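You operate a simulated robot arm through the tools that you are given. There is no shell and no other tool. Be economical: measure what you need, move in short steps, check, and stop when the job is done.

The job below is to be done with a simulated robot arm. You get a single attempt, and the scene is never put back.

## Task
Grind a pinch of pepper into the cruet tray and slide the tray out.
Fine: the mill goes in its well and the tray is pushed in before you twist. Where these are worked on the way, their far stop is far enough and under half their travel is too little: cruet tray.

The check looks at the end state, three seconds after you hand in, the way a careful person would. Anything else that was tipped, shoved, dropped, spilled or broken makes it a failure.

## Robot
A 7-joint arm with a two-finger parallel gripper, fixed in place. Base frame: the origin is at the foot of the arm, x ahead of it, y to its left, z up; the work surface is at about z = 75. Lengths are in cm, angles in rad, forces in N, time in s.
With the tool pointing down near the work surface it reaches from about 30 to 68 cm from the base axis. Its first joint turns from -1.152 to 1.152 rad. Payload 1.57 kg.
The TCP is the grasp point between the finger pads, 3 cm short of the fingertips. In the tool frame z runs along the fingers and y along their closing line. Largest opening 11 cm; finger width 2.4, thickness 1.2; the body of the gripper, 4.8 by 11.2 cm, starts 7.8 cm behind the TCP.
Orientation is told as [roll, pitch, yaw] about the base's x, y, z axes, in that order, counted from this pose: with the fingers straight down and closing along the base's y, the tool's x points along the base's -x, its y along +y and its z along -z.

## Interface
- The arm moves only by the tool drive_tool. Its argument "commands" is a list of rows, each a list of 7 numbers: the shift along the tool's x, y, z in cm, then the turn, a rotation vector about the tool's x, y, z in rad, then the closure, from 0 (fully open) to 1 (shut). In form: [[x, y, z, ax, ay, az, gripper], ...]. A call has 1 to 10 rows; each row is the pose to reach, as a shift and turn from the pose commanded when the call began, along the tool's axes at that moment. Each row takes 0.2 s and may step no farther than 5 cm and 0.15 rad from the row before; otherwise, or with a gripper value out of range, the whole call is refused. Where a pose cannot be reached the arm comes as near as it can. A force on the tool above 40 N (or 10 N above the force at the start of the call, whichever is more), or a blocked arm, ends the call early, and 0.2 s more pass. The fingers move at their own pace (about 10.8 cm/s each) and stop on an object; they squeeze with about 26 N. The grip force told is the motor's: it shows also when the fingers shut on nothing. Time passes only in rows, and 0.2 s behind the last, so rows that repeat a pose let the fingers close. The reply holds the time, the measured pose of the TCP, the force on the tool along the base axes, the opening and the grip force, in the units named above and with some noise, with the torque about the TCP (base axes, N m) and any sound that the robot's microphone picked up.
- Cameras (640 x 400 px; columns grow to the right, rows downward): "scene" is fixed at [15.89, -38.79, 140.05]; the picture's right is [0.82, -0.58, 0.00], its down [-0.35, -0.50, -0.79] and it looks along [0.46, 0.65, -0.61] (base axes); focal length 353 px, centre (320, 200). "wrist" rides on the gripper at [7, 1.6, -14.1] in the tool frame; the picture's right is [-0.23, 0.97, 0.00], its down [-0.86, -0.20, -0.48] and it looks along [-0.47, -0.11, 0.88] (tool axes); focal length 222 px, centre (320, 200). There is no depth. A picture from a camera that has moved, and an enlarged one, comes with that camera's place and axes in the base frame and with its lens.
- capture(camera): a new picture of that camera. The clock stands still meanwhile.
- enlarge(camera, box): a new picture of the part [left, top, right, bottom] of that camera's present view, enlarged. The clock stands still meanwhile.
- finish_job(): hands the job in; it is judged then, once.

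Go step by step. Nothing tells you positions but the pictures and the camera data: compare them with the known pose of the tool, close in by small moves and look again before you grip or let go. The budget is 120 turns and 68 pictures, counting those below and the enlarged ones. Unless the task says otherwise, let go and move clear before handing in, and close with one line.

The tools are called after "Call:" as a command line: name --pt "numbers of a row" for each row, then --argument value for the rest, lists and objects as JSON in quotes. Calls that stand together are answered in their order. drive_tool: Moves the arm, as the interface text tells. Its arguments: {"type":"object","properties":{"commands":{"type":"array","items":{"type":"array","items":{"type":"number"}}}},"required":["commands"]} The other tools are called the same way: capture (camera) takes a picture; enlarge (camera, box) takes an enlarged picture of a part of a camera's view; finish_job () hands the job in.

At the start:

```text
clock: 0.0
position: [45.79, -7.34, 113.69]
orientation: [0.0, 0.0, 0.001]
force: [-1.0, 0.3, 0.3]
ft_torque: [-0.02, -0.06, -0.02]
opening: 11.0
grip_force: 0.1
```

scene: 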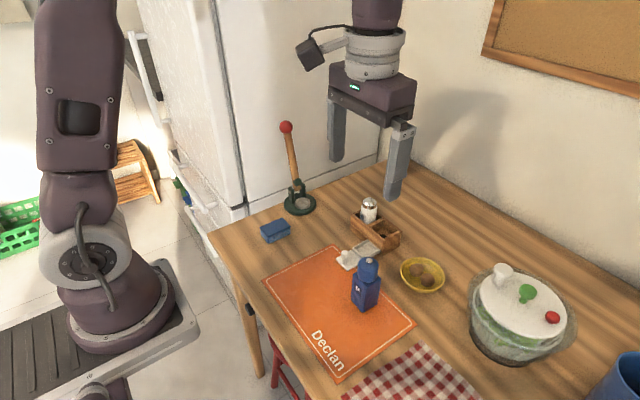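
wrist: 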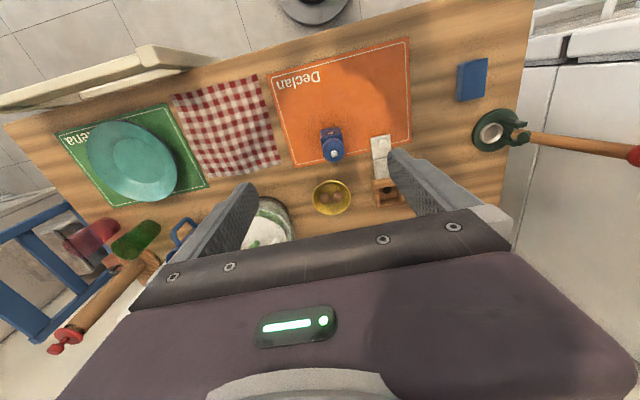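

I see a table with an orange mat, a blue mill-like bottle, a wooden cruet stand with a shaker and a white tray. I'll look closer at these first.

Call:
enlarge --camera "scene" --box '[320, 180, 460, 320]'

Call:
enlarge --camera "wrist" --box '[290, 100, 450, 220]'

```text
2.86 times, centred on (390, 250) of scene
camera zoom: at [15.89, -38.79, 140.05], right [0.82, -0.58, 0.0], down [-0.35, -0.5, -0.79], along [0.46, 0.65, -0.61], focal length 1008 px, centre (120, 57)
```

zoom: 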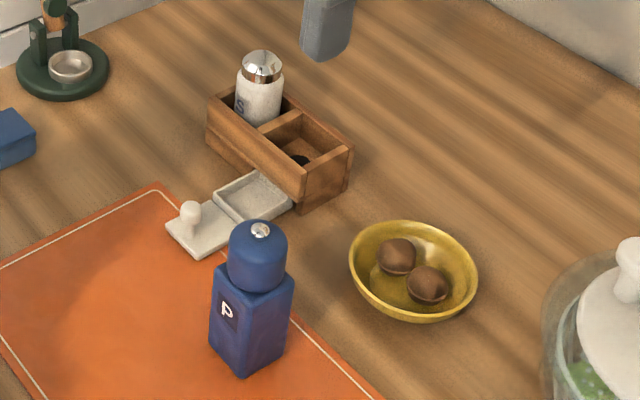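

```text
3.33 times, centred on (370, 160) of wrist
camera zoom: at [38.77, -5.77, 127.82], right [0.23, 0.97, 0.0], down [0.86, -0.2, 0.48], along [0.47, -0.11, -0.88], focal length 740 px, centre (153, 333)
```

zoom: 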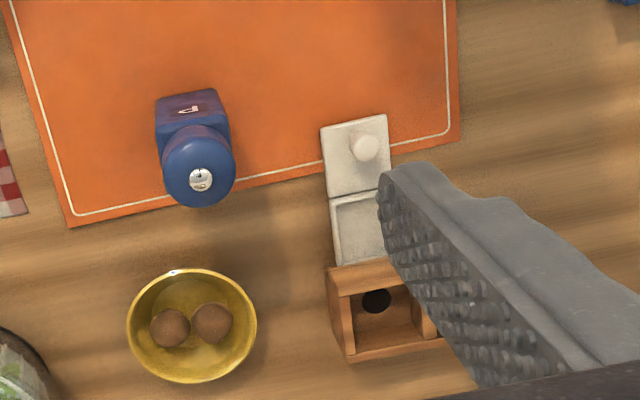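

Rough estimates: mill near (52,-5), about 12 tall; cruet stand well near (69,6); tray knob near (56,5). The tray runs along x. I'll move over for a closer view.

Call:
drive_tool --pt "-2.4 1.5 2.9 0 0 0 0" --pt "-4.8 3 5.8 0 0 0 0" --pt "-7.2 4.5 8.7 0 0 0 0" --pt "-9.6 6 11.6 0 0 0 0" --pt "-12.2 7.3 14.7 0 0 0 0" --pt "-12.2 7.3 14.7 0 0 0 0"

Call:
capture --camera "wrist"

```text
clock: 1.4
position: [58.07, -0.06, 99.0]
orientation: [0.0, 0.0, 0.0]
force: [0.7, -0.1, 0.5]
ft_torque: [-0.01, -0.02, 0.02]
opening: 11.0
grip_force: 0.1
```

```text
63 pictures are left
camera wrist: at [51.04, 1.55, 113.15], right [0.23, 0.97, 0.0], down [0.85, -0.2, 0.48], along [0.47, -0.11, -0.88], focal length 222 px, centre (320, 200)
```

wrist: 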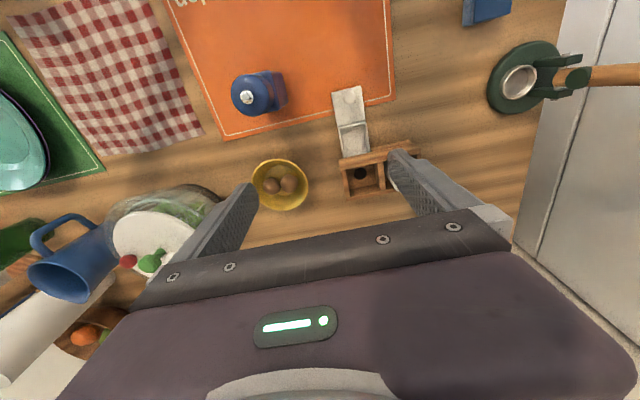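

Call:
enlarge --camera "wrist" --box '[310, 70, 430, 210]'

Call:
enlarge --camera "wrist" --box '[210, 50, 310, 130]'

Call:
enlarge --camera "scene" --box '[325, 190, 415, 260]'

Call:
enlarge --camera "scene" --box '[325, 245, 405, 325]'

```text
2.86 times, centred on (370, 140) of wrist
camera zoom: at [51.04, 1.55, 113.15], right [0.23, 0.97, 0.0], down [0.85, -0.2, 0.48], along [0.47, -0.11, -0.88], focal length 635 px, centre (177, 371)
```

zoom: 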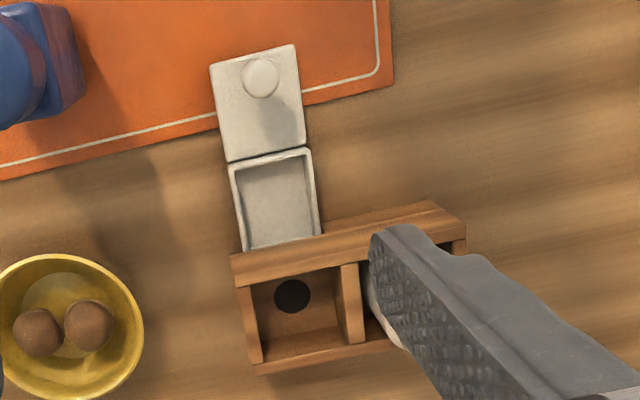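

```text
5.00 times, centred on (260, 90) of wrist
camera zoom: at [51.04, 1.55, 113.15], right [0.23, 0.97, 0.0], down [0.85, -0.2, 0.48], along [0.47, -0.11, -0.88], focal length 1111 px, centre (620, 750)
```

zoom: 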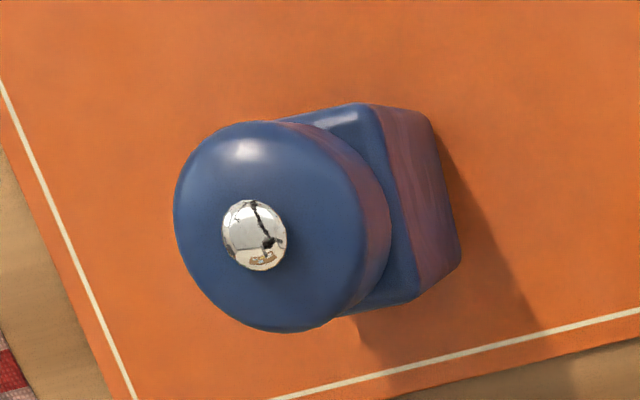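

```text
5.71 times, centred on (370, 225) of scene
camera zoom: at [15.9, -38.79, 140.05], right [0.82, -0.58, 0.0], down [-0.35, -0.5, -0.79], along [0.46, 0.65, -0.61], focal length 2015 px, centre (34, 57)
```

zoom: 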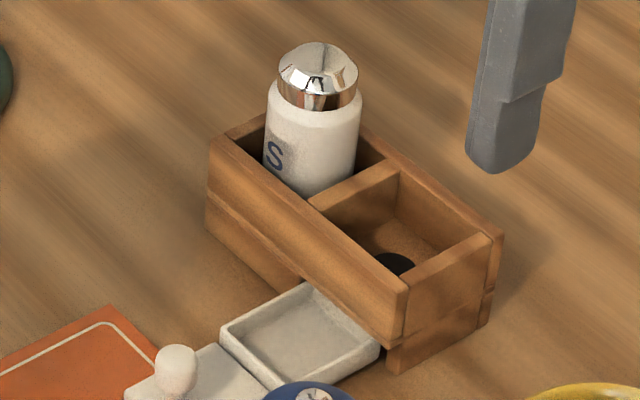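

```text
5.00 times, centred on (365, 285) of scene
camera zoom: at [15.9, -38.79, 140.05], right [0.82, -0.58, 0.0], down [-0.35, -0.5, -0.79], along [0.46, 0.65, -0.61], focal length 1763 px, centre (95, -225)
```

zoom: 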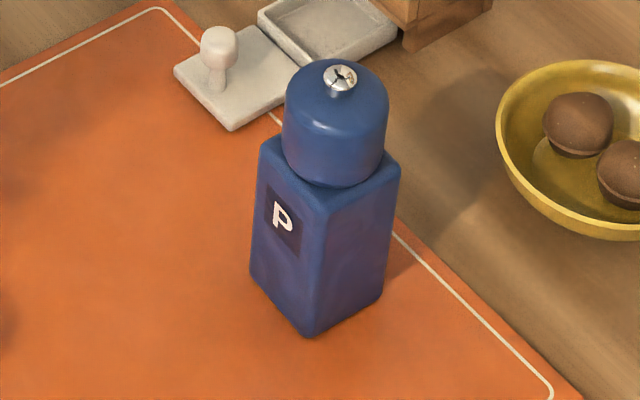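

The mill sits at about (51.4, -5.5), 13 tall, turned about -0.06. The stand has the same small turn, with its well near (66.8, 5.1); the knob is near (54.4, 5.1). I'll push the tray in first, starting by hovering above the knob.

Call:
drive_tool --pt "1 1.3 3.3 0 0 0.01 0.2" --pt "1.9 2.6 6.5 0 0 0.02 0.45" --pt "2.8 3.9 9.8 0 0 0.03 0.45" --pt "3.67 5.1 13 0 0 0.045 0.45" --pt "3.67 5.1 15 0 0 0.045 0.45" --pt "3.67 5.1 15 0 0 0.045 0.45"

Call:
capture --camera "wrist"

Call:
enlarge --camera "scene" --box '[300, 160, 440, 300]'

```text
clock: 2.8
position: [54.17, 5.03, 83.95]
orientation: [0.0, 0.0, -0.044]
force: [-0.4, -0.2, 0.0]
ft_torque: [0.01, 0.01, -0.01]
opening: 6.05
grip_force: 0.1
```

```text
58 pictures are left
camera wrist: at [47.24, 6.99, 98.08], right [0.27, 0.96, 0.0], down [0.85, -0.24, 0.48], along [0.46, -0.13, -0.88], focal length 222 px, centre (320, 200)
```

wrist: 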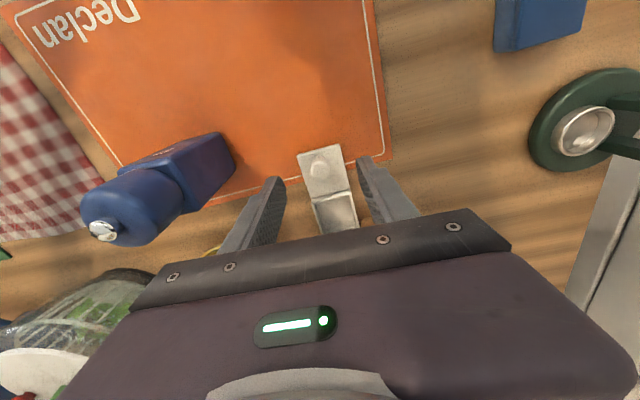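

```text
2.86 times, centred on (370, 230) of scene
camera zoom: at [15.89, -38.79, 140.05], right [0.82, -0.58, 0.0], down [-0.35, -0.5, -0.79], along [0.46, 0.65, -0.61], focal length 1008 px, centre (177, 114)
```

zoom: 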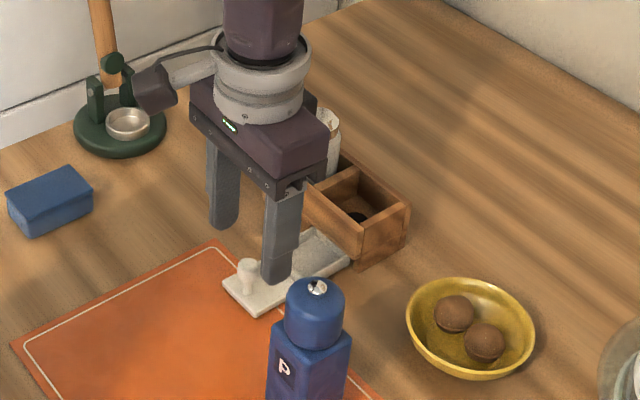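

The knob is at about (54.5, 5.15), centred between the fingers. I'll lower the fingers around it.

Call:
drive_tool --pt "-0.3 0.1 2 0 0 0 0.45" --pt "-0.3 0.1 3.5 0 0 0 0.45" --pt "-0.3 0.1 4.3 0 0 0 0.45" --pt "-0.3 0.1 4.3 0 0 0 0.45"

Call:
enlarge --camera "wrist" --box '[220, 100, 420, 240]'

Call:
enlarge --camera "scene" --box '[320, 200, 420, 280]'

```text
clock: 3.8
position: [54.62, 5.18, 79.66]
orientation: [0.0, 0.0, -0.048]
force: [0.6, -0.1, -0.2]
ft_torque: [0.05, 0.0, -0.01]
opening: 6.07
grip_force: 0.0
```

```text
2.86 times, centred on (320, 170) of wrist
camera zoom: at [47.69, 7.05, 93.81], right [0.27, 0.96, 0.0], down [0.85, -0.24, 0.48], along [0.46, -0.13, -0.88], focal length 635 px, centre (320, 286)
```

zoom: 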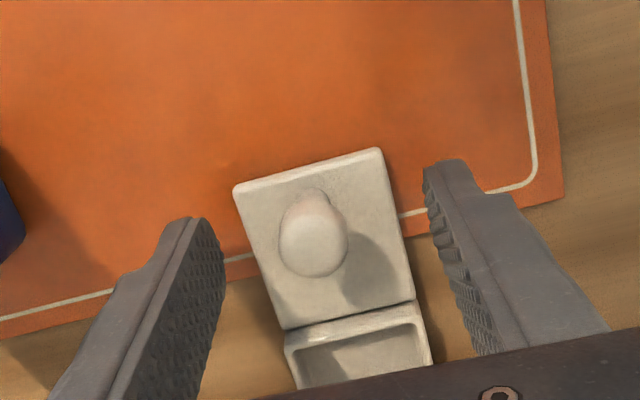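

```text
5.00 times, centred on (370, 240) of scene
camera zoom: at [15.89, -38.79, 140.05], right [0.82, -0.58, 0.0], down [-0.35, -0.5, -0.79], along [0.46, 0.65, -0.61], focal length 1763 px, centre (70, 0)
```

zoom: 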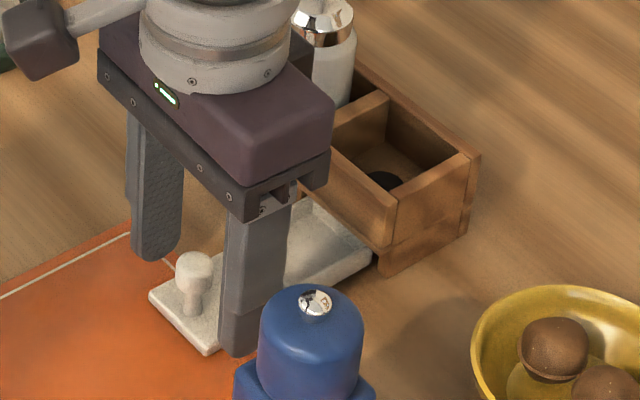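

The knob is well centred between the fingers, so I'll close on it.

Call:
drive_tool --pt "0 0 0 0 0 0 0.7" --pt "0 0 0 0 0 0 0.85" --pt "0 0 0 0 0 0 1" --pt "0 0 0 0 0 0 1"

Call:
enlarge --camera "scene" --box '[320, 200, 420, 280]'

```text
clock: 4.8
position: [54.54, 5.05, 79.8]
orientation: [-0.002, -0.002, -0.045]
force: [-0.1, -7.9, -1.2]
ft_torque: [-0.1, -0.02, 0.01]
opening: 1.64
grip_force: 31.4
```

```text
5.00 times, centred on (370, 240) of scene
camera zoom: at [15.9, -38.81, 140.04], right [0.82, -0.58, 0.0], down [-0.35, -0.5, -0.79], along [0.46, 0.65, -0.61], focal length 1763 px, centre (70, 0)
```

zoom: 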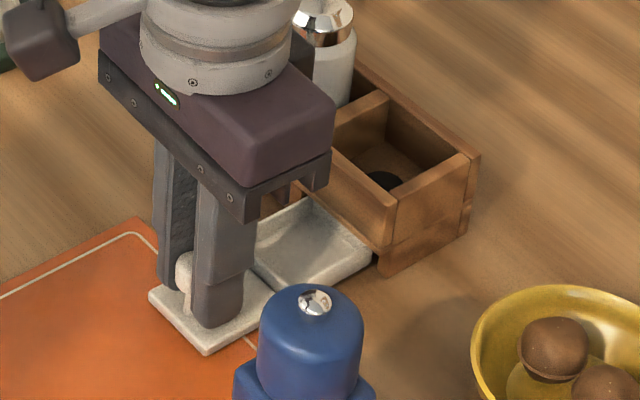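

The knob is gripped (1.6 cm). I'll relax the sideways load slightly and push the tray in along its axis.

Call:
drive_tool --pt "0 -0.1 0 0 0 0 1" --pt "-0.7 -0.1 0 0 0 0 1" --pt "-1.4 -0.1 0 0 0 0 1" --pt "-2.1 -0.1 0 0 0 0 1"

```text
clock: 5.8
position: [56.59, 5.11, 79.64]
orientation: [0.0, -0.001, -0.044]
force: [-1.2, 3.1, -4.0]
ft_torque: [0.06, -0.15, -0.05]
opening: 1.66
grip_force: 31.5
```

It slides with about 1 N of resistance. Continuing to the inner stop.

Call:
drive_tool --pt "-0.7 0.03 0 0 0 0 1" --pt "-1.4 0.05 0 0 0 0 1" --pt "-2.1 0.05 0 0 0 0 1" --pt "-2.8 0.05 0 0 0 0 1" --pt "-3.4 0.05 0 0 0 0 1" --pt "-4.0 0.05 0 0 0 0 1" --pt "-4.5 0.05 0 0 0 0 1"

Call:
enlarge --camera "scene" --box '[320, 190, 420, 270]'

```text
clock: 7.4
position: [61.27, 4.56, 79.85]
orientation: [-0.002, -0.004, -0.046]
force: [-0.7, 0.2, 0.4]
ft_torque: [-0.01, 0.02, -0.02]
opening: 0.0
grip_force: 21.5
```

```text
5.00 times, centred on (370, 230) of scene
camera zoom: at [15.89, -38.8, 140.05], right [0.82, -0.58, 0.0], down [-0.35, -0.5, -0.79], along [0.46, 0.65, -0.61], focal length 1763 px, centre (70, 50)
```

zoom: 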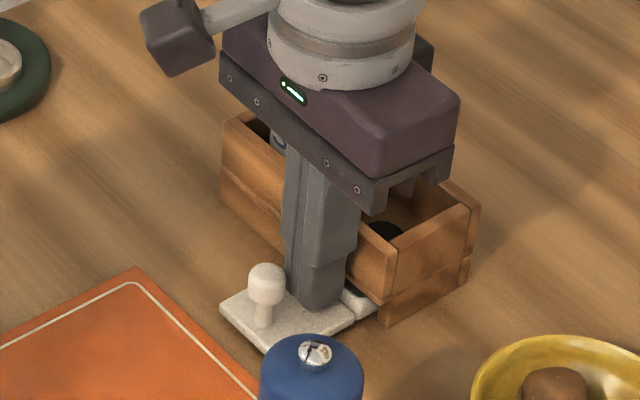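

The grip slipped off the knob near the end; the tray is in by about 4.2 cm with roughly 1 cm of dish still showing. I'll go behind the knob with closed fingers and push.

Call:
drive_tool --pt "0 0 -3 0 0 0 1" --pt "0 0 -6 0 0 0 1" --pt "3 0 -6 0 0 0 1" --pt "5.5 0.2 -6 0 0 0 1" --pt "5.5 0.2 -2.5 0 0 0 1" --pt "5.5 0.2 0 0 0 0 1" --pt "5.5 0.2 0 0 0 0 1"

Call:
enlarge --camera "scene" --box '[320, 190, 420, 270]'

Call:
enlarge --camera "wrist" --box '[220, 100, 420, 240]'

```text
clock: 9.0
position: [55.62, 5.07, 79.69]
orientation: [-0.002, 0.002, -0.046]
force: [0.1, 0.1, -0.3]
ft_torque: [0.03, -0.02, 0.01]
opening: 0.0
grip_force: 21.4
```

```text
5.00 times, centred on (370, 230) of scene
camera zoom: at [15.89, -38.79, 140.05], right [0.82, -0.58, 0.0], down [-0.35, -0.5, -0.79], along [0.46, 0.65, -0.61], focal length 1763 px, centre (70, 50)
```

zoom: 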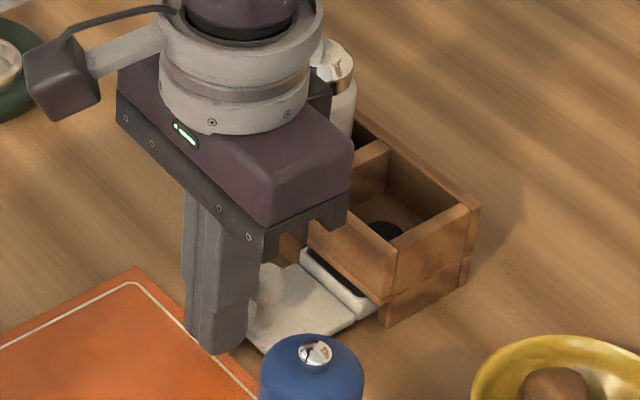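

```text
2.86 times, centred on (320, 170) of wrist
camera zoom: at [48.74, 7.04, 93.81], right [0.27, 0.96, 0.0], down [0.85, -0.24, 0.48], along [0.46, -0.13, -0.88], focal length 635 px, centre (320, 286)
```

zoom: 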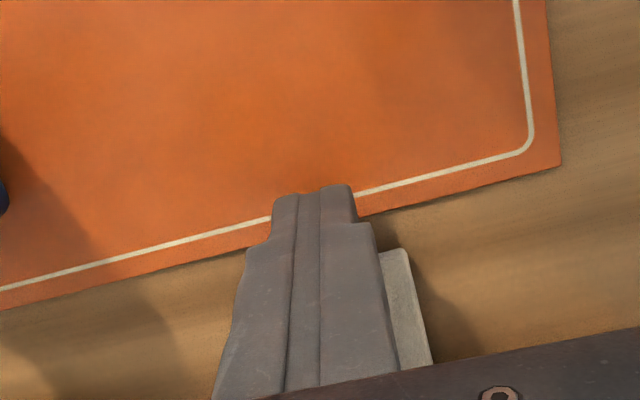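

Fingers are behind the knob. Pushing forward until the stop.

Call:
drive_tool --pt "-0.6 0 0.3 0 0 0 1" --pt "-1.2 0 0.3 0 0 0 1" --pt "-1.7 0 0.3 0 0 0 1" --pt "-2.1 0 0.3 0 0 0 1" --pt "-2.5 0 0.3 0 0 0 1" --pt "-2.8 0 0.3 0 0 0 1"

Call:
enlarge --camera "scene" --box '[320, 190, 420, 270]'

```text
clock: 10.1
position: [57.02, 5.32, 79.13]
orientation: [-0.002, 0.021, -0.047]
force: [-15.1, 0.2, 3.4]
ft_torque: [-0.01, 0.15, 0.03]
opening: 0.03
grip_force: 21.9
stopped in row 5: the force on the tool passed its limit at 44 N (the readings are from after the stop); the commanded pose is now the measured one
```

```text
5.00 times, centred on (370, 230) of scene
camera zoom: at [15.86, -38.79, 140.05], right [0.82, -0.58, 0.0], down [-0.35, -0.5, -0.79], along [0.46, 0.65, -0.61], focal length 1763 px, centre (70, 50)
```

zoom: 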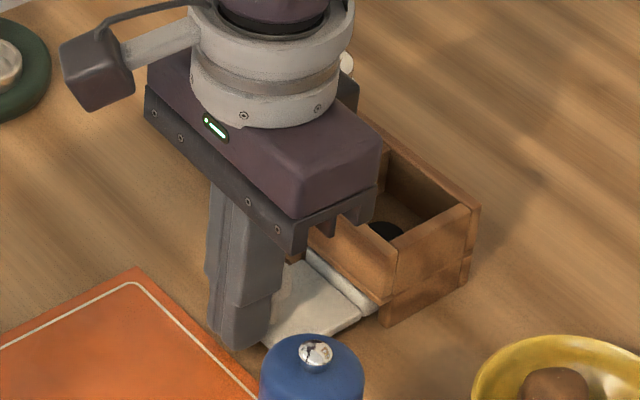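

The tray is at its inner stop (44 N and no more motion), and the stand didn't move. Now I'll back off, rise and hover over the mill.

Call:
drive_tool --pt "1.5 0 0 0 0 0 1" --pt "1.5 0 -4.5 0 0 0 1" --pt "1.5 0 -9 0 0 0 0.8" --pt "1.5 0 -13.5 0 0 0 0.5" --pt "1.5 0 -17 0 0 0.01 0.4" --pt "2.5 -4 -17 0 0 0.013 0.4" --pt "3.7 -7.5 -17 0 0 0.013 0.4" --pt "5.09 -11.05 -17 0 0 0.013 0.4" --pt "5.09 -11.05 -17 0 0 0.013 0.4"

Call:
capture --camera "wrist"

Call:
enlarge --camera "scene" --box '[310, 190, 450, 320]'

```text
clock: 12.1
position: [52.01, -5.66, 96.38]
orientation: [-0.002, 0.015, -0.059]
force: [0.0, -0.1, -1.0]
ft_torque: [0.03, 0.0, 0.0]
opening: 6.6
grip_force: 0.0
```

```text
49 pictures are left
camera wrist: at [45.29, -3.64, 110.71], right [0.28, 0.96, -0.01], down [0.85, -0.25, 0.47], along [0.44, -0.14, -0.89], focal length 222 px, centre (320, 200)
```

wrist: 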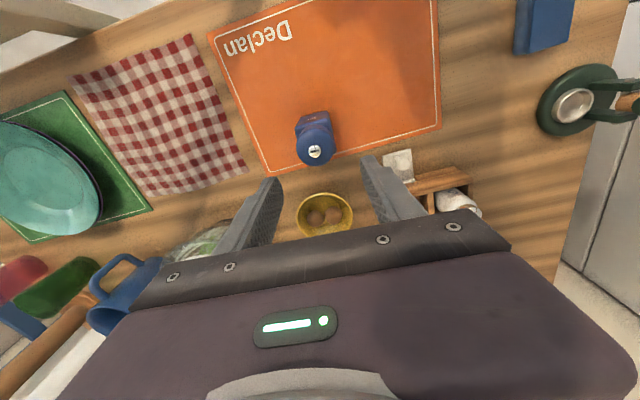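

```text
3.08 times, centred on (380, 255) of scene
camera zoom: at [15.89, -38.8, 140.05], right [0.82, -0.58, 0.0], down [-0.35, -0.5, -0.79], along [0.46, 0.65, -0.61], focal length 1085 px, centre (135, 31)
```

zoom: 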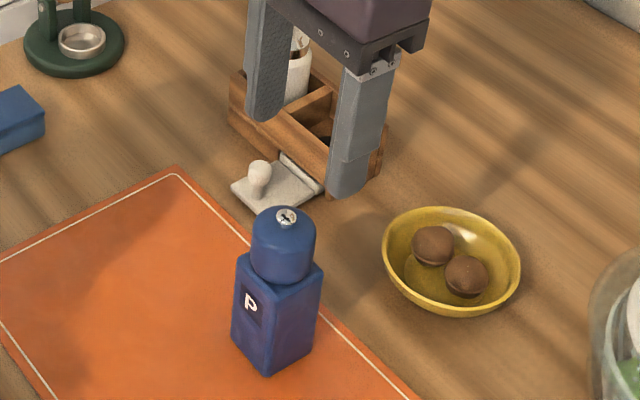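

The mill is a little behind and left of the tool. I'll correct, remove the small residual pitch, and come down to just above the mill.

Call:
drive_tool --pt "0.8 -0.1 1 0 -0.015 0 0.4" --pt "0.8 -0.1 3.5 0 -0.015 0 0.4" --pt "0.8 -0.1 3.5 0 -0.015 0 0.4"

Call:
enlarge --camera "wrist" --box '[210, 90, 430, 240]'

Call:
enlarge --camera "scene" --box '[310, 210, 430, 320]'

```text
clock: 12.9
position: [51.05, -5.79, 92.96]
orientation: [-0.001, 0.001, -0.058]
force: [0.2, -0.2, 1.2]
ft_torque: [0.0, 0.02, -0.03]
opening: 6.6
grip_force: 0.1
```

```text
2.67 times, centred on (320, 165) of wrist
camera zoom: at [44.22, -3.74, 107.0], right [0.28, 0.96, 0.0], down [0.84, -0.25, 0.48], along [0.46, -0.14, -0.88], focal length 592 px, centre (320, 293)
```

zoom: 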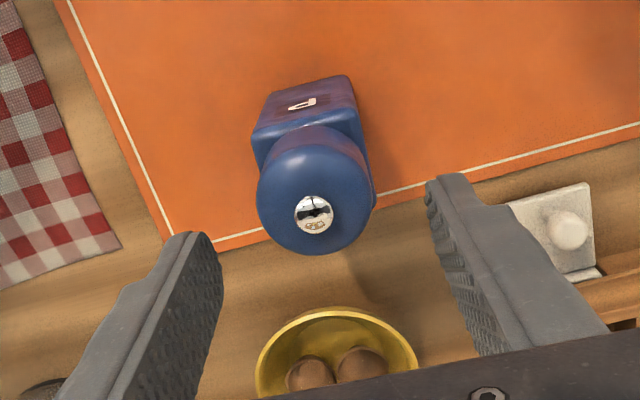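

```text
3.64 times, centred on (370, 265) of scene
camera zoom: at [15.89, -38.79, 140.05], right [0.82, -0.58, 0.0], down [-0.35, -0.5, -0.79], along [0.46, 0.65, -0.61], focal length 1282 px, centre (138, -36)
```

zoom: 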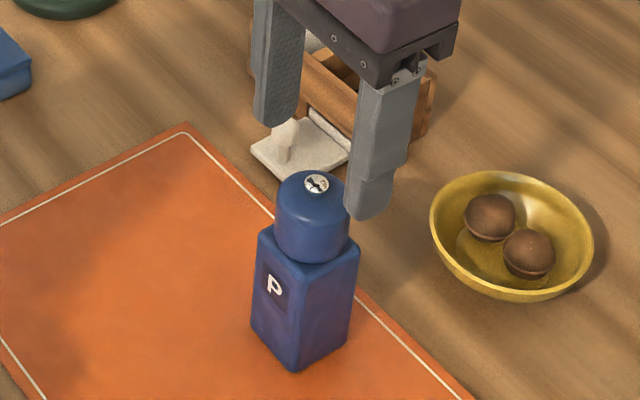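

Aligned over the mill at about (51.1, -5.9). I'll descend to body-grip height in guarded steps.

Call:
drive_tool --pt "0 -0.1 2.5 0 0 0 0.4" --pt "0 -0.1 5 0 0 0 0.4" --pt "0 -0.1 7.5 0 0 0 0.4" --pt "0 -0.1 9.5 0 0 0 0.4" --pt "0 -0.1 10.6 0 0 0 0.4" --pt "0 -0.1 10.6 0 0 0 0.4"

Call:
enlarge --camera "scene" --box '[310, 200, 430, 320]'

Call:
enlarge --camera "wrist" --box '[210, 90, 430, 240]'

```text
clock: 14.3
position: [51.1, -5.88, 82.17]
orientation: [-0.002, 0.001, -0.06]
force: [-0.4, 0.1, -0.9]
ft_torque: [0.0, -0.03, 0.01]
opening: 6.61
grip_force: 0.0
```

```text
3.33 times, centred on (370, 260) of scene
camera zoom: at [15.89, -38.79, 140.05], right [0.82, -0.58, 0.0], down [-0.35, -0.5, -0.79], along [0.46, 0.65, -0.61], focal length 1176 px, centre (153, 0)
```

zoom: 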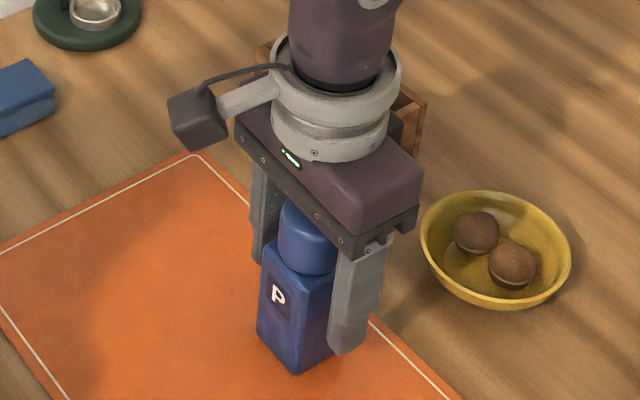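

```text
2.67 times, centred on (320, 165) of wrist
camera zoom: at [44.3, -3.85, 96.27], right [0.28, 0.96, 0.0], down [0.84, -0.25, 0.48], along [0.46, -0.14, -0.88], focal length 592 px, centre (320, 293)
```

zoom: 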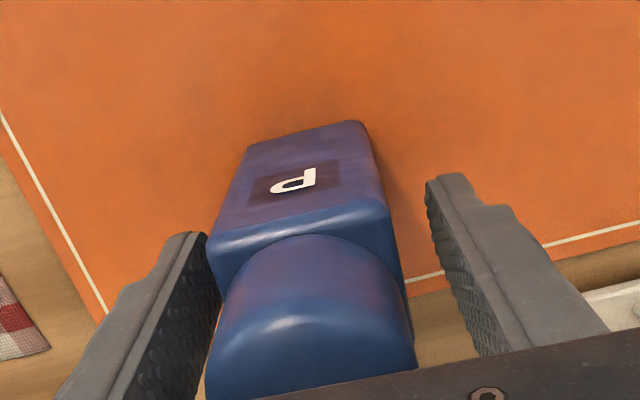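

The mill is slightly toward the left finger (about 0.5 cm); I'll shift over and close.

Call:
drive_tool --pt "0 -0.25 0 0 0 0 0.4" --pt "0 -0.45 0 0 0 0 0.4" --pt "0 -0.45 0 0 0 0 0.5" --pt "0 -0.45 0 0 0 0 0.58" --pt "0 -0.45 0 0 0 0 0.7" --pt "0 -0.45 0 0 0 0 0.9" --pt "0 -0.45 0 0 0 0 1"

Call:
enlarge --camera "wrist" --box '[210, 90, 430, 240]'

```text
clock: 15.9
position: [51.08, -6.34, 82.24]
orientation: [-0.002, -0.001, -0.058]
force: [-0.2, -1.0, 1.2]
ft_torque: [0.02, 0.0, 0.02]
opening: 4.38
grip_force: 26.2
```

```text
2.67 times, centred on (320, 165) of wrist
camera zoom: at [44.24, -4.3, 96.34], right [0.28, 0.96, 0.0], down [0.84, -0.25, 0.48], along [0.46, -0.14, -0.88], focal length 592 px, centre (320, 293)
```

zoom: 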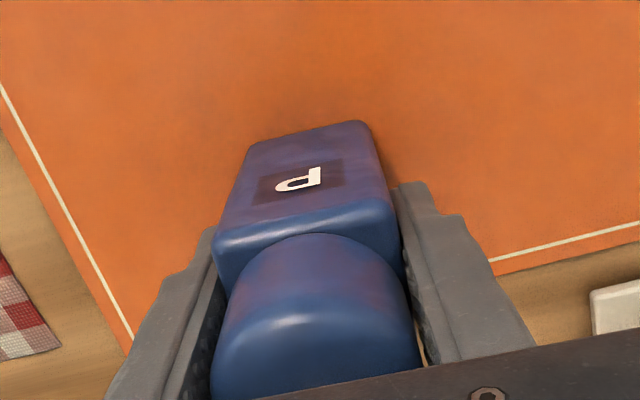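

Gripped: body 4.4 cm wide and held square. Now I'll lift it and carry it above the well.

Call:
drive_tool --pt "0 0 -2 0 0 0 1" --pt "0 0 -5 0 0 0 1" --pt "0 0 -8 0 0 0 1" --pt "0 0 -10.3 0 0 0 1" --pt "-3 2.4 -10.3 0 0 0 1" --pt "-6 4.9 -10.3 0 0 0 1" --pt "-9 7.4 -10.3 0 0 0 1" --pt "-12 9.8 -10.3 0 0 0 1" --pt "-14.7 12.1 -10.3 0 0 0 1" --pt "-14.7 12.1 -10.3 0 0 0 1"

Call:
enlarge --camera "scene" --box '[310, 150, 430, 270]'

Call:
enlarge --camera "wrist" --box '[210, 60, 430, 240]'

```text
clock: 18.1
position: [66.37, 4.91, 92.51]
orientation: [-0.003, 0.001, -0.059]
force: [0.1, -0.1, -2.3]
ft_torque: [0.02, 0.02, -0.02]
opening: 4.38
grip_force: 25.9
```

```text
3.33 times, centred on (370, 210) of scene
camera zoom: at [15.9, -38.79, 140.05], right [0.82, -0.58, 0.0], down [-0.35, -0.5, -0.79], along [0.46, 0.65, -0.61], focal length 1176 px, centre (153, 167)
```

zoom: 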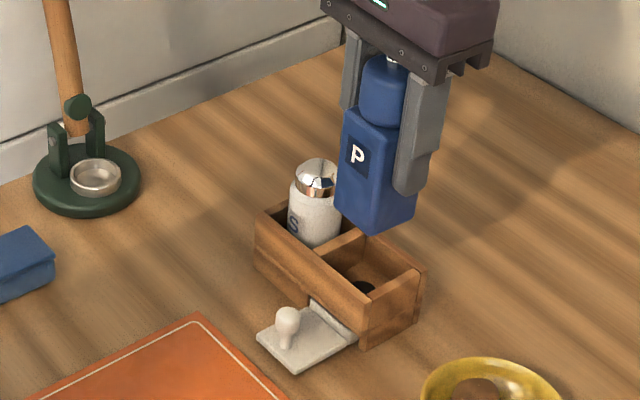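

```text
2.22 times, centred on (320, 150) of wrist
camera zoom: at [59.57, 6.92, 106.58], right [0.28, 0.96, 0.0], down [0.84, -0.25, 0.48], along [0.46, -0.14, -0.88], focal length 494 px, centre (320, 311)
```

zoom: 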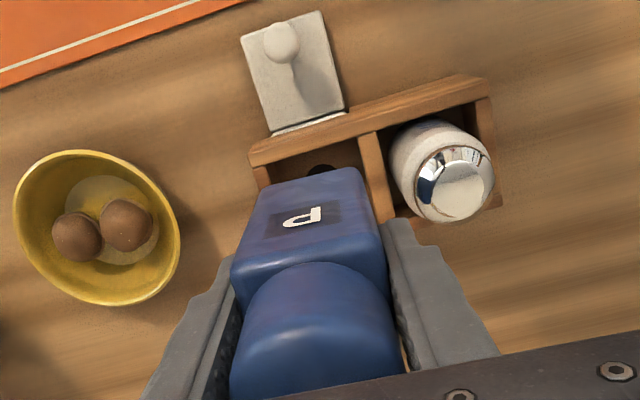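

The mill is nearly over the well; it looks about 0.3 cm too far left (+y). I'll correct, lower to just above the rim, and look closely.

Call:
drive_tool --pt "0 -0.27 0 0 0 0 1" --pt "0 -0.27 2 0 0 0 1" --pt "0 -0.27 3.5 0 0 0 1" --pt "0 -0.27 3.5 0 0 0 1"

Call:
enlarge --camera "scene" --box '[345, 190, 415, 260]'

Call:
enlarge --camera "wrist" --box '[260, 80, 410, 180]'

```text
clock: 19.1
position: [66.36, 4.72, 89.04]
orientation: [-0.003, 0.003, -0.06]
force: [0.0, 0.4, -1.8]
ft_torque: [0.0, 0.01, 0.03]
opening: 4.38
grip_force: 25.9
```

```text
5.71 times, centred on (380, 225) of scene
camera zoom: at [15.9, -38.79, 140.05], right [0.82, -0.58, 0.0], down [-0.35, -0.5, -0.79], along [0.46, 0.65, -0.61], focal length 2015 px, centre (-23, 57)
```

zoom: 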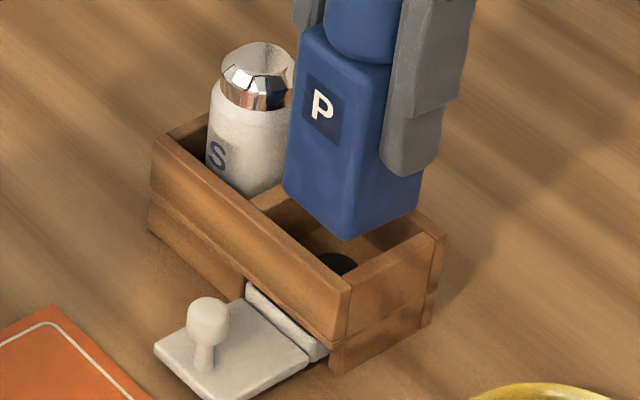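

```text
4.00 times, centred on (335, 130) of wrist
camera zoom: at [59.59, 6.73, 103.13], right [0.28, 0.96, 0.0], down [0.84, -0.25, 0.48], along [0.46, -0.14, -0.88], focal length 888 px, centre (260, 480)
```

zoom: 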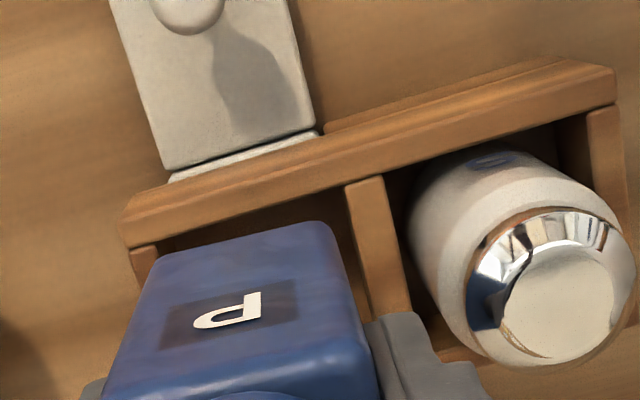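

The view shows the mill is turned about 0.07 relative to the stand and should go about 0.2 cm towards the divider. I'll correct both and check again.

Call:
drive_tool --pt "0 0.2 0 0 0 -0.07 1" --pt "0 0.2 0.5 0 0 -0.07 1" --pt "0 0.2 0.5 0 0 -0.07 1"

Call:
enlarge --camera "scene" --box '[345, 190, 415, 260]'

Call:
enlarge --camera "wrist" --box '[260, 80, 410, 180]'

```text
clock: 19.9
position: [66.45, 4.91, 88.5]
orientation: [-0.001, 0.002, 0.011]
force: [-0.5, 0.2, -2.5]
ft_torque: [-0.01, 0.03, -0.02]
opening: 4.4
grip_force: 25.6
```

```text
5.71 times, centred on (380, 225) of scene
camera zoom: at [15.9, -38.79, 140.05], right [0.82, -0.58, 0.0], down [-0.35, -0.5, -0.79], along [0.46, 0.65, -0.61], focal length 2015 px, centre (-23, 57)
```

zoom: 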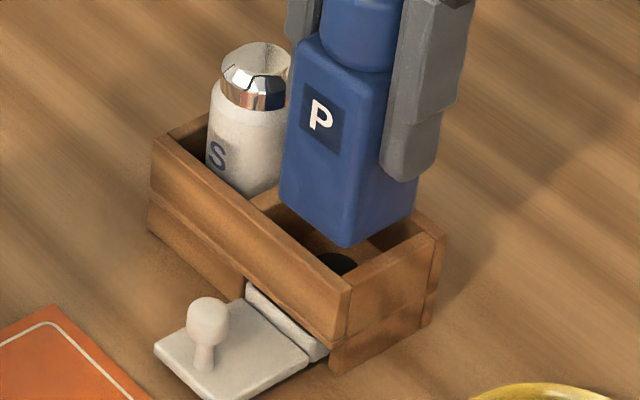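

```text
4.00 times, centred on (335, 130) of wrist
camera zoom: at [59.48, 6.42, 102.61], right [0.22, 0.98, 0.0], down [0.86, -0.19, 0.48], along [0.47, -0.1, -0.88], focal length 888 px, centre (260, 480)
```

zoom: 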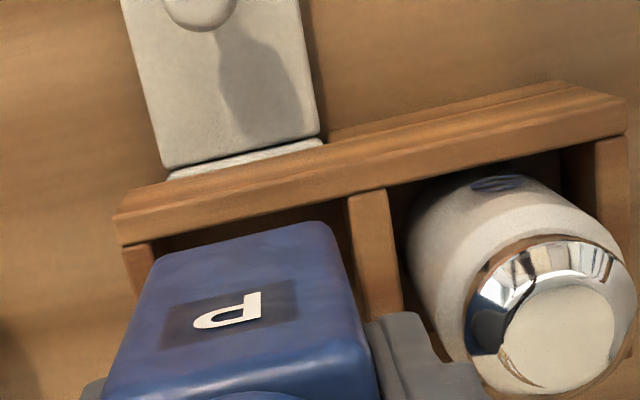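

Now parallel. I'll shift another 0.15 cm to centre it and lower gently into the well.

Call:
drive_tool --pt "0 0.15 0 0 0 0 1" --pt "0 0.15 0.6 0 0 0 1" --pt "0 0.15 1.2 0 0 0 1" --pt "0 0.15 1.6 0 0 0 1"

Call:
enlarge --camera "scene" --box '[345, 190, 415, 260]'

Call:
enlarge --camera "wrist" --box '[260, 80, 410, 180]'

```text
clock: 20.9
position: [66.55, 5.08, 86.89]
orientation: [-0.001, 0.001, 0.013]
force: [0.1, 0.6, -1.4]
ft_torque: [-0.01, 0.0, -0.02]
opening: 4.4
grip_force: 26.2
```

```text
5.71 times, centred on (380, 225) of scene
camera zoom: at [15.9, -38.79, 140.05], right [0.82, -0.58, 0.0], down [-0.35, -0.5, -0.79], along [0.46, 0.65, -0.61], focal length 2015 px, centre (-23, 57)
```

zoom: 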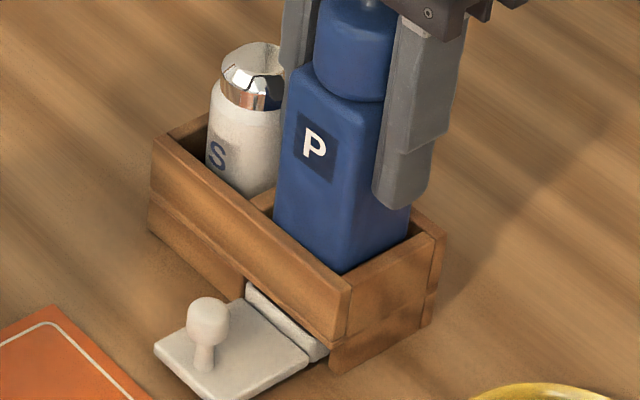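

```text
4.00 times, centred on (335, 130) of wrist
camera zoom: at [59.47, 6.57, 100.98], right [0.22, 0.98, 0.0], down [0.86, -0.19, 0.48], along [0.47, -0.1, -0.88], focal length 888 px, centre (260, 480)
```

zoom: 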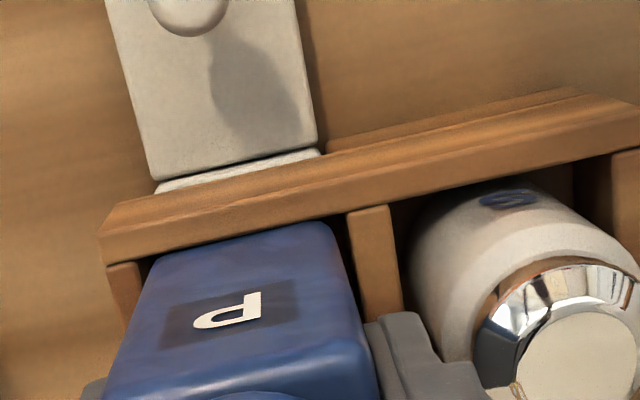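

The mill is entering the well with no contact force. Continuing down to the floor.

Call:
drive_tool --pt "0 0 0.6 0 0 0 1" --pt "0 0 1.1 0 0 0 1" --pt "0 0 1.5 0 0 0 1" --pt "0 0 1.8 0 0 0 1"

Call:
enlarge --camera "scene" --box '[345, 190, 415, 260]'

```text
clock: 21.9
position: [66.5, 5.0, 84.99]
orientation: [-0.003, 0.002, 0.011]
force: [-0.8, 0.5, -3.3]
ft_torque: [0.0, -0.01, 0.0]
opening: 4.36
grip_force: 25.9
```

```text
5.71 times, centred on (380, 225) of scene
camera zoom: at [15.9, -38.79, 140.05], right [0.82, -0.58, 0.0], down [-0.35, -0.5, -0.79], along [0.46, 0.65, -0.61], focal length 2015 px, centre (-23, 57)
```

zoom: 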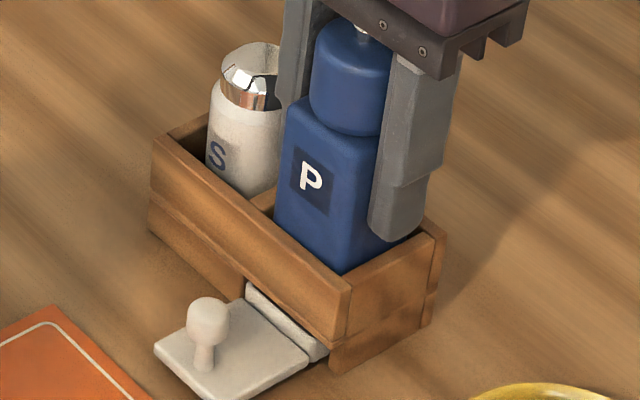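

No contact yet; a bit further in small steps.

Call:
drive_tool --pt "0 0 0.3 0 0 0 1" --pt "0 0 0.5 0 0 0 1" --pt "0 0 0.7 0 0 0 1"

```text
clock: 22.7
position: [66.45, 5.03, 84.52]
orientation: [-0.002, 0.0, 0.011]
force: [-4.9, -1.1, 12.9]
ft_torque: [0.28, 0.35, 0.08]
opening: 4.41
grip_force: 26.3
```

The mill is seated (about 13 N of support). I'll open just slightly to stay clear of the shaker, then rise straight up.

Call:
drive_tool --pt "0 0 -0.15 0 0 0 0.8" --pt "0 0 -0.15 0 0 0 0.56" --pt "0 0 -0.15 0 0 0 0.55" --pt "0 0 -0.15 0 0 0 0.545"

Call:
enlarge --camera "wrist" --box '[220, 80, 440, 240]'

```text
clock: 23.7
position: [66.44, 5.06, 84.43]
orientation: [-0.001, 0.003, 0.011]
force: [0.5, -0.2, -0.6]
ft_torque: [-0.01, 0.03, 0.01]
opening: 4.99
grip_force: 0.0
```

```text
2.50 times, centred on (330, 160) of wrist
camera zoom: at [59.48, 6.54, 98.65], right [0.22, 0.98, 0.0], down [0.86, -0.19, 0.48], along [0.47, -0.1, -0.88], focal length 555 px, centre (295, 300)
```

zoom: 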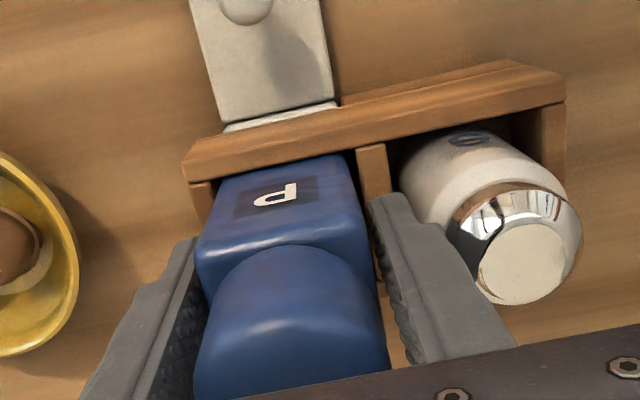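

The mill stands free in its well. I'll raise to the head height, checking the head's centring.

Call:
drive_tool --pt "0 0 -2 0 0 0 0.545" --pt "0 0 -4 0 0 0 0.545" --pt "0 0 -5 0 0 0 0.545" --pt "0 0 -5 0 0 0 0.545"

Call:
enlarge --camera "wrist" --box '[240, 120, 400, 240]'

Call:
enlarge --camera "scene" --box '[345, 160, 415, 230]'

```text
clock: 24.7
position: [66.45, 5.11, 89.44]
orientation: [-0.001, 0.003, 0.01]
force: [-0.1, 0.1, 0.8]
ft_torque: [0.0, 0.03, 0.01]
opening: 5.01
grip_force: 0.0
```

```text
3.33 times, centred on (320, 180) of wrist
camera zoom: at [59.49, 6.55, 103.66], right [0.22, 0.98, 0.0], down [0.86, -0.19, 0.48], along [0.47, -0.1, -0.88], focal length 740 px, centre (320, 267)
```

zoom: 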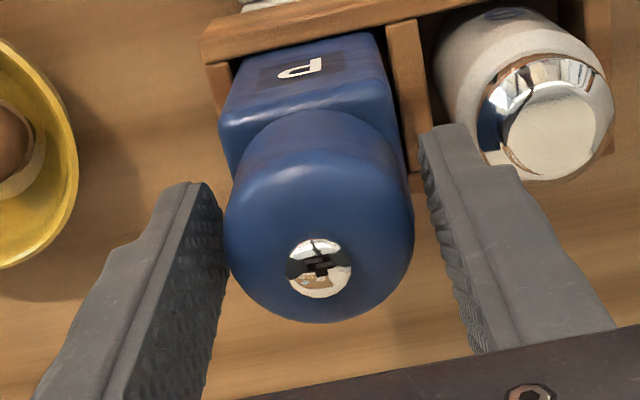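

```text
5.71 times, centred on (380, 195) of scene
camera zoom: at [15.89, -38.79, 140.05], right [0.82, -0.58, 0.0], down [-0.35, -0.5, -0.79], along [0.46, 0.65, -0.61], focal length 2015 px, centre (-23, 229)
```

zoom: 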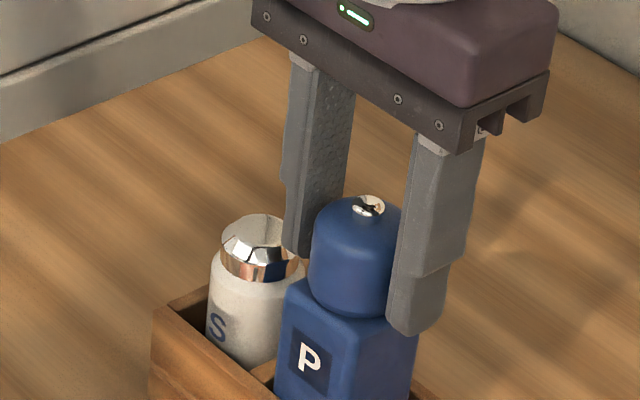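

The mill cap lies right on the tool axis. I'll close on the head and start the twist, watching force and sound.

Call:
drive_tool --pt "0 0 0 0 0 0 0.6" --pt "0 0 0 0 0 0 0.65" --pt "0 0 0 0 0 0 0.8" --pt "0 0 0 0 0 0 1" --pt "0 0 0 0 0 0 1"

```text
clock: 25.9
position: [66.42, 5.06, 89.61]
orientation: [-0.002, 0.003, 0.014]
force: [-0.6, 0.9, 1.9]
ft_torque: [0.06, 0.03, 0.02]
opening: 3.95
grip_force: 26.3
```

Centred grip (3.95 cm, negligible side force). Twisting the head in small steps.

Call:
drive_tool --pt "0 0 0 0 0 0.1 1" --pt "0 0 0 0 0 0.2 1" --pt "0 0 0 0 0 0.3 1" --pt "0 0 0 0 0 0.4 1"

```text
clock: 26.9
position: [66.48, 4.91, 89.61]
orientation: [-0.001, 0.001, -0.39]
force: [1.0, -0.6, -0.7]
ft_torque: [-0.03, -0.14, 0.05]
opening: 3.98
grip_force: 25.9
```

Call:
drive_tool --pt "0 0 0 0 0 0.13 1" --pt "0 0 0 0 0 0.26 1" --pt "0 0 0 0 0 0.39 1" --pt "0 0 0 0 0 0.52 1" --pt "0 0 0 0 0 0.65 1" --pt "0 0 0 0 0 0.78 1" --pt "0 0 0 0 0 0.91 1"

Call:
capture --camera "scene"

```text
clock: 28.5
position: [66.4, 4.91, 89.54]
orientation: [-0.003, -0.001, -1.302]
force: [1.7, -0.1, -0.4]
ft_torque: [-0.04, -0.12, 0.03]
opening: 3.96
grip_force: 25.9
```

```text
30 pictures are left
```

scene: 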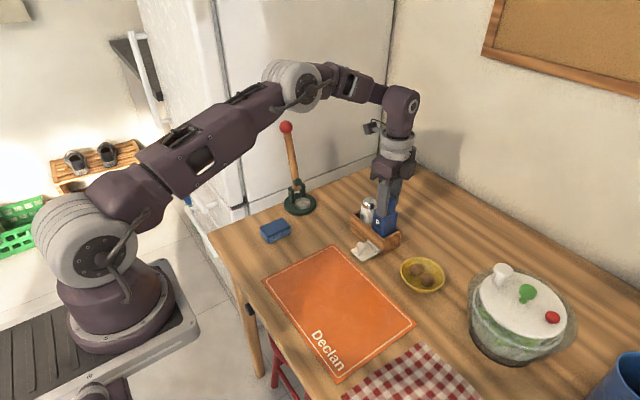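

Call:
enlarge --camera "scene" --box '[345, 170, 425, 260]'

Call:
drive_tool --pt "0 0 0 0 0 0.13 1" --pt "0 0 0 0 0 0.26 1" --pt "0 0 0 0 0 0.39 1" --pt "0 0 0 0 0 0.52 1" --pt "0 0 0 0 0 0.65 1" --pt "0 0 0 0 0 0.78 1" --pt "0 0 0 0 0 0.91 1"

Call:
enlarge --camera "wrist" --box '[240, 120, 400, 240]'

```text
4.44 times, centred on (385, 215) of scene
camera zoom: at [15.9, -38.8, 140.05], right [0.82, -0.58, 0.0], down [-0.35, -0.5, -0.79], along [0.46, 0.65, -0.61], focal length 1568 px, centre (31, 133)
```

zoom: 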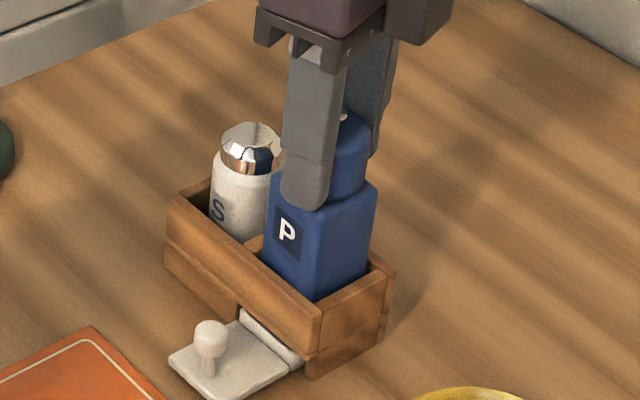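

```text
clock: 30.1
position: [66.49, 4.96, 89.56]
orientation: [0.0, 0.0, -2.213]
force: [0.2, -1.5, -0.4]
ft_torque: [-0.17, -0.03, 0.0]
opening: 3.96
grip_force: 26.3
```

```text
3.33 times, centred on (320, 180) of wrist
camera zoom: at [71.92, 9.63, 103.64], right [0.65, -0.76, 0.0], down [-0.67, -0.57, 0.48], along [-0.37, -0.31, -0.88], focal length 740 px, centre (320, 267)
```

zoom: 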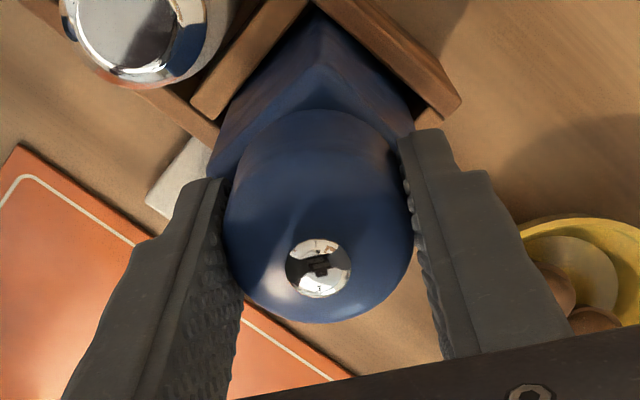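

The head turns freely with the tool and the body stays put. I'll add a bit more twist, completing about half a turn.

Call:
drive_tool --pt "0 0 0 0 0 0.13 1" --pt "0 0 0 0 0 0.26 1" --pt "0 0 0 0 0 0.39 1" --pt "0 0 0 0 0 0.52 1" --pt "0 0 0 0 0 0.65 1" --pt "0 0 0 0 0 0.78 1" --pt "0 0 0 0 0 0.91 1"

```text
clock: 31.7
position: [66.33, 4.92, 89.6]
orientation: [0.001, 0.0, -3.121]
force: [1.2, -0.7, 0.8]
ft_torque: [-0.11, -0.01, -0.01]
opening: 4.0
grip_force: 25.7
```

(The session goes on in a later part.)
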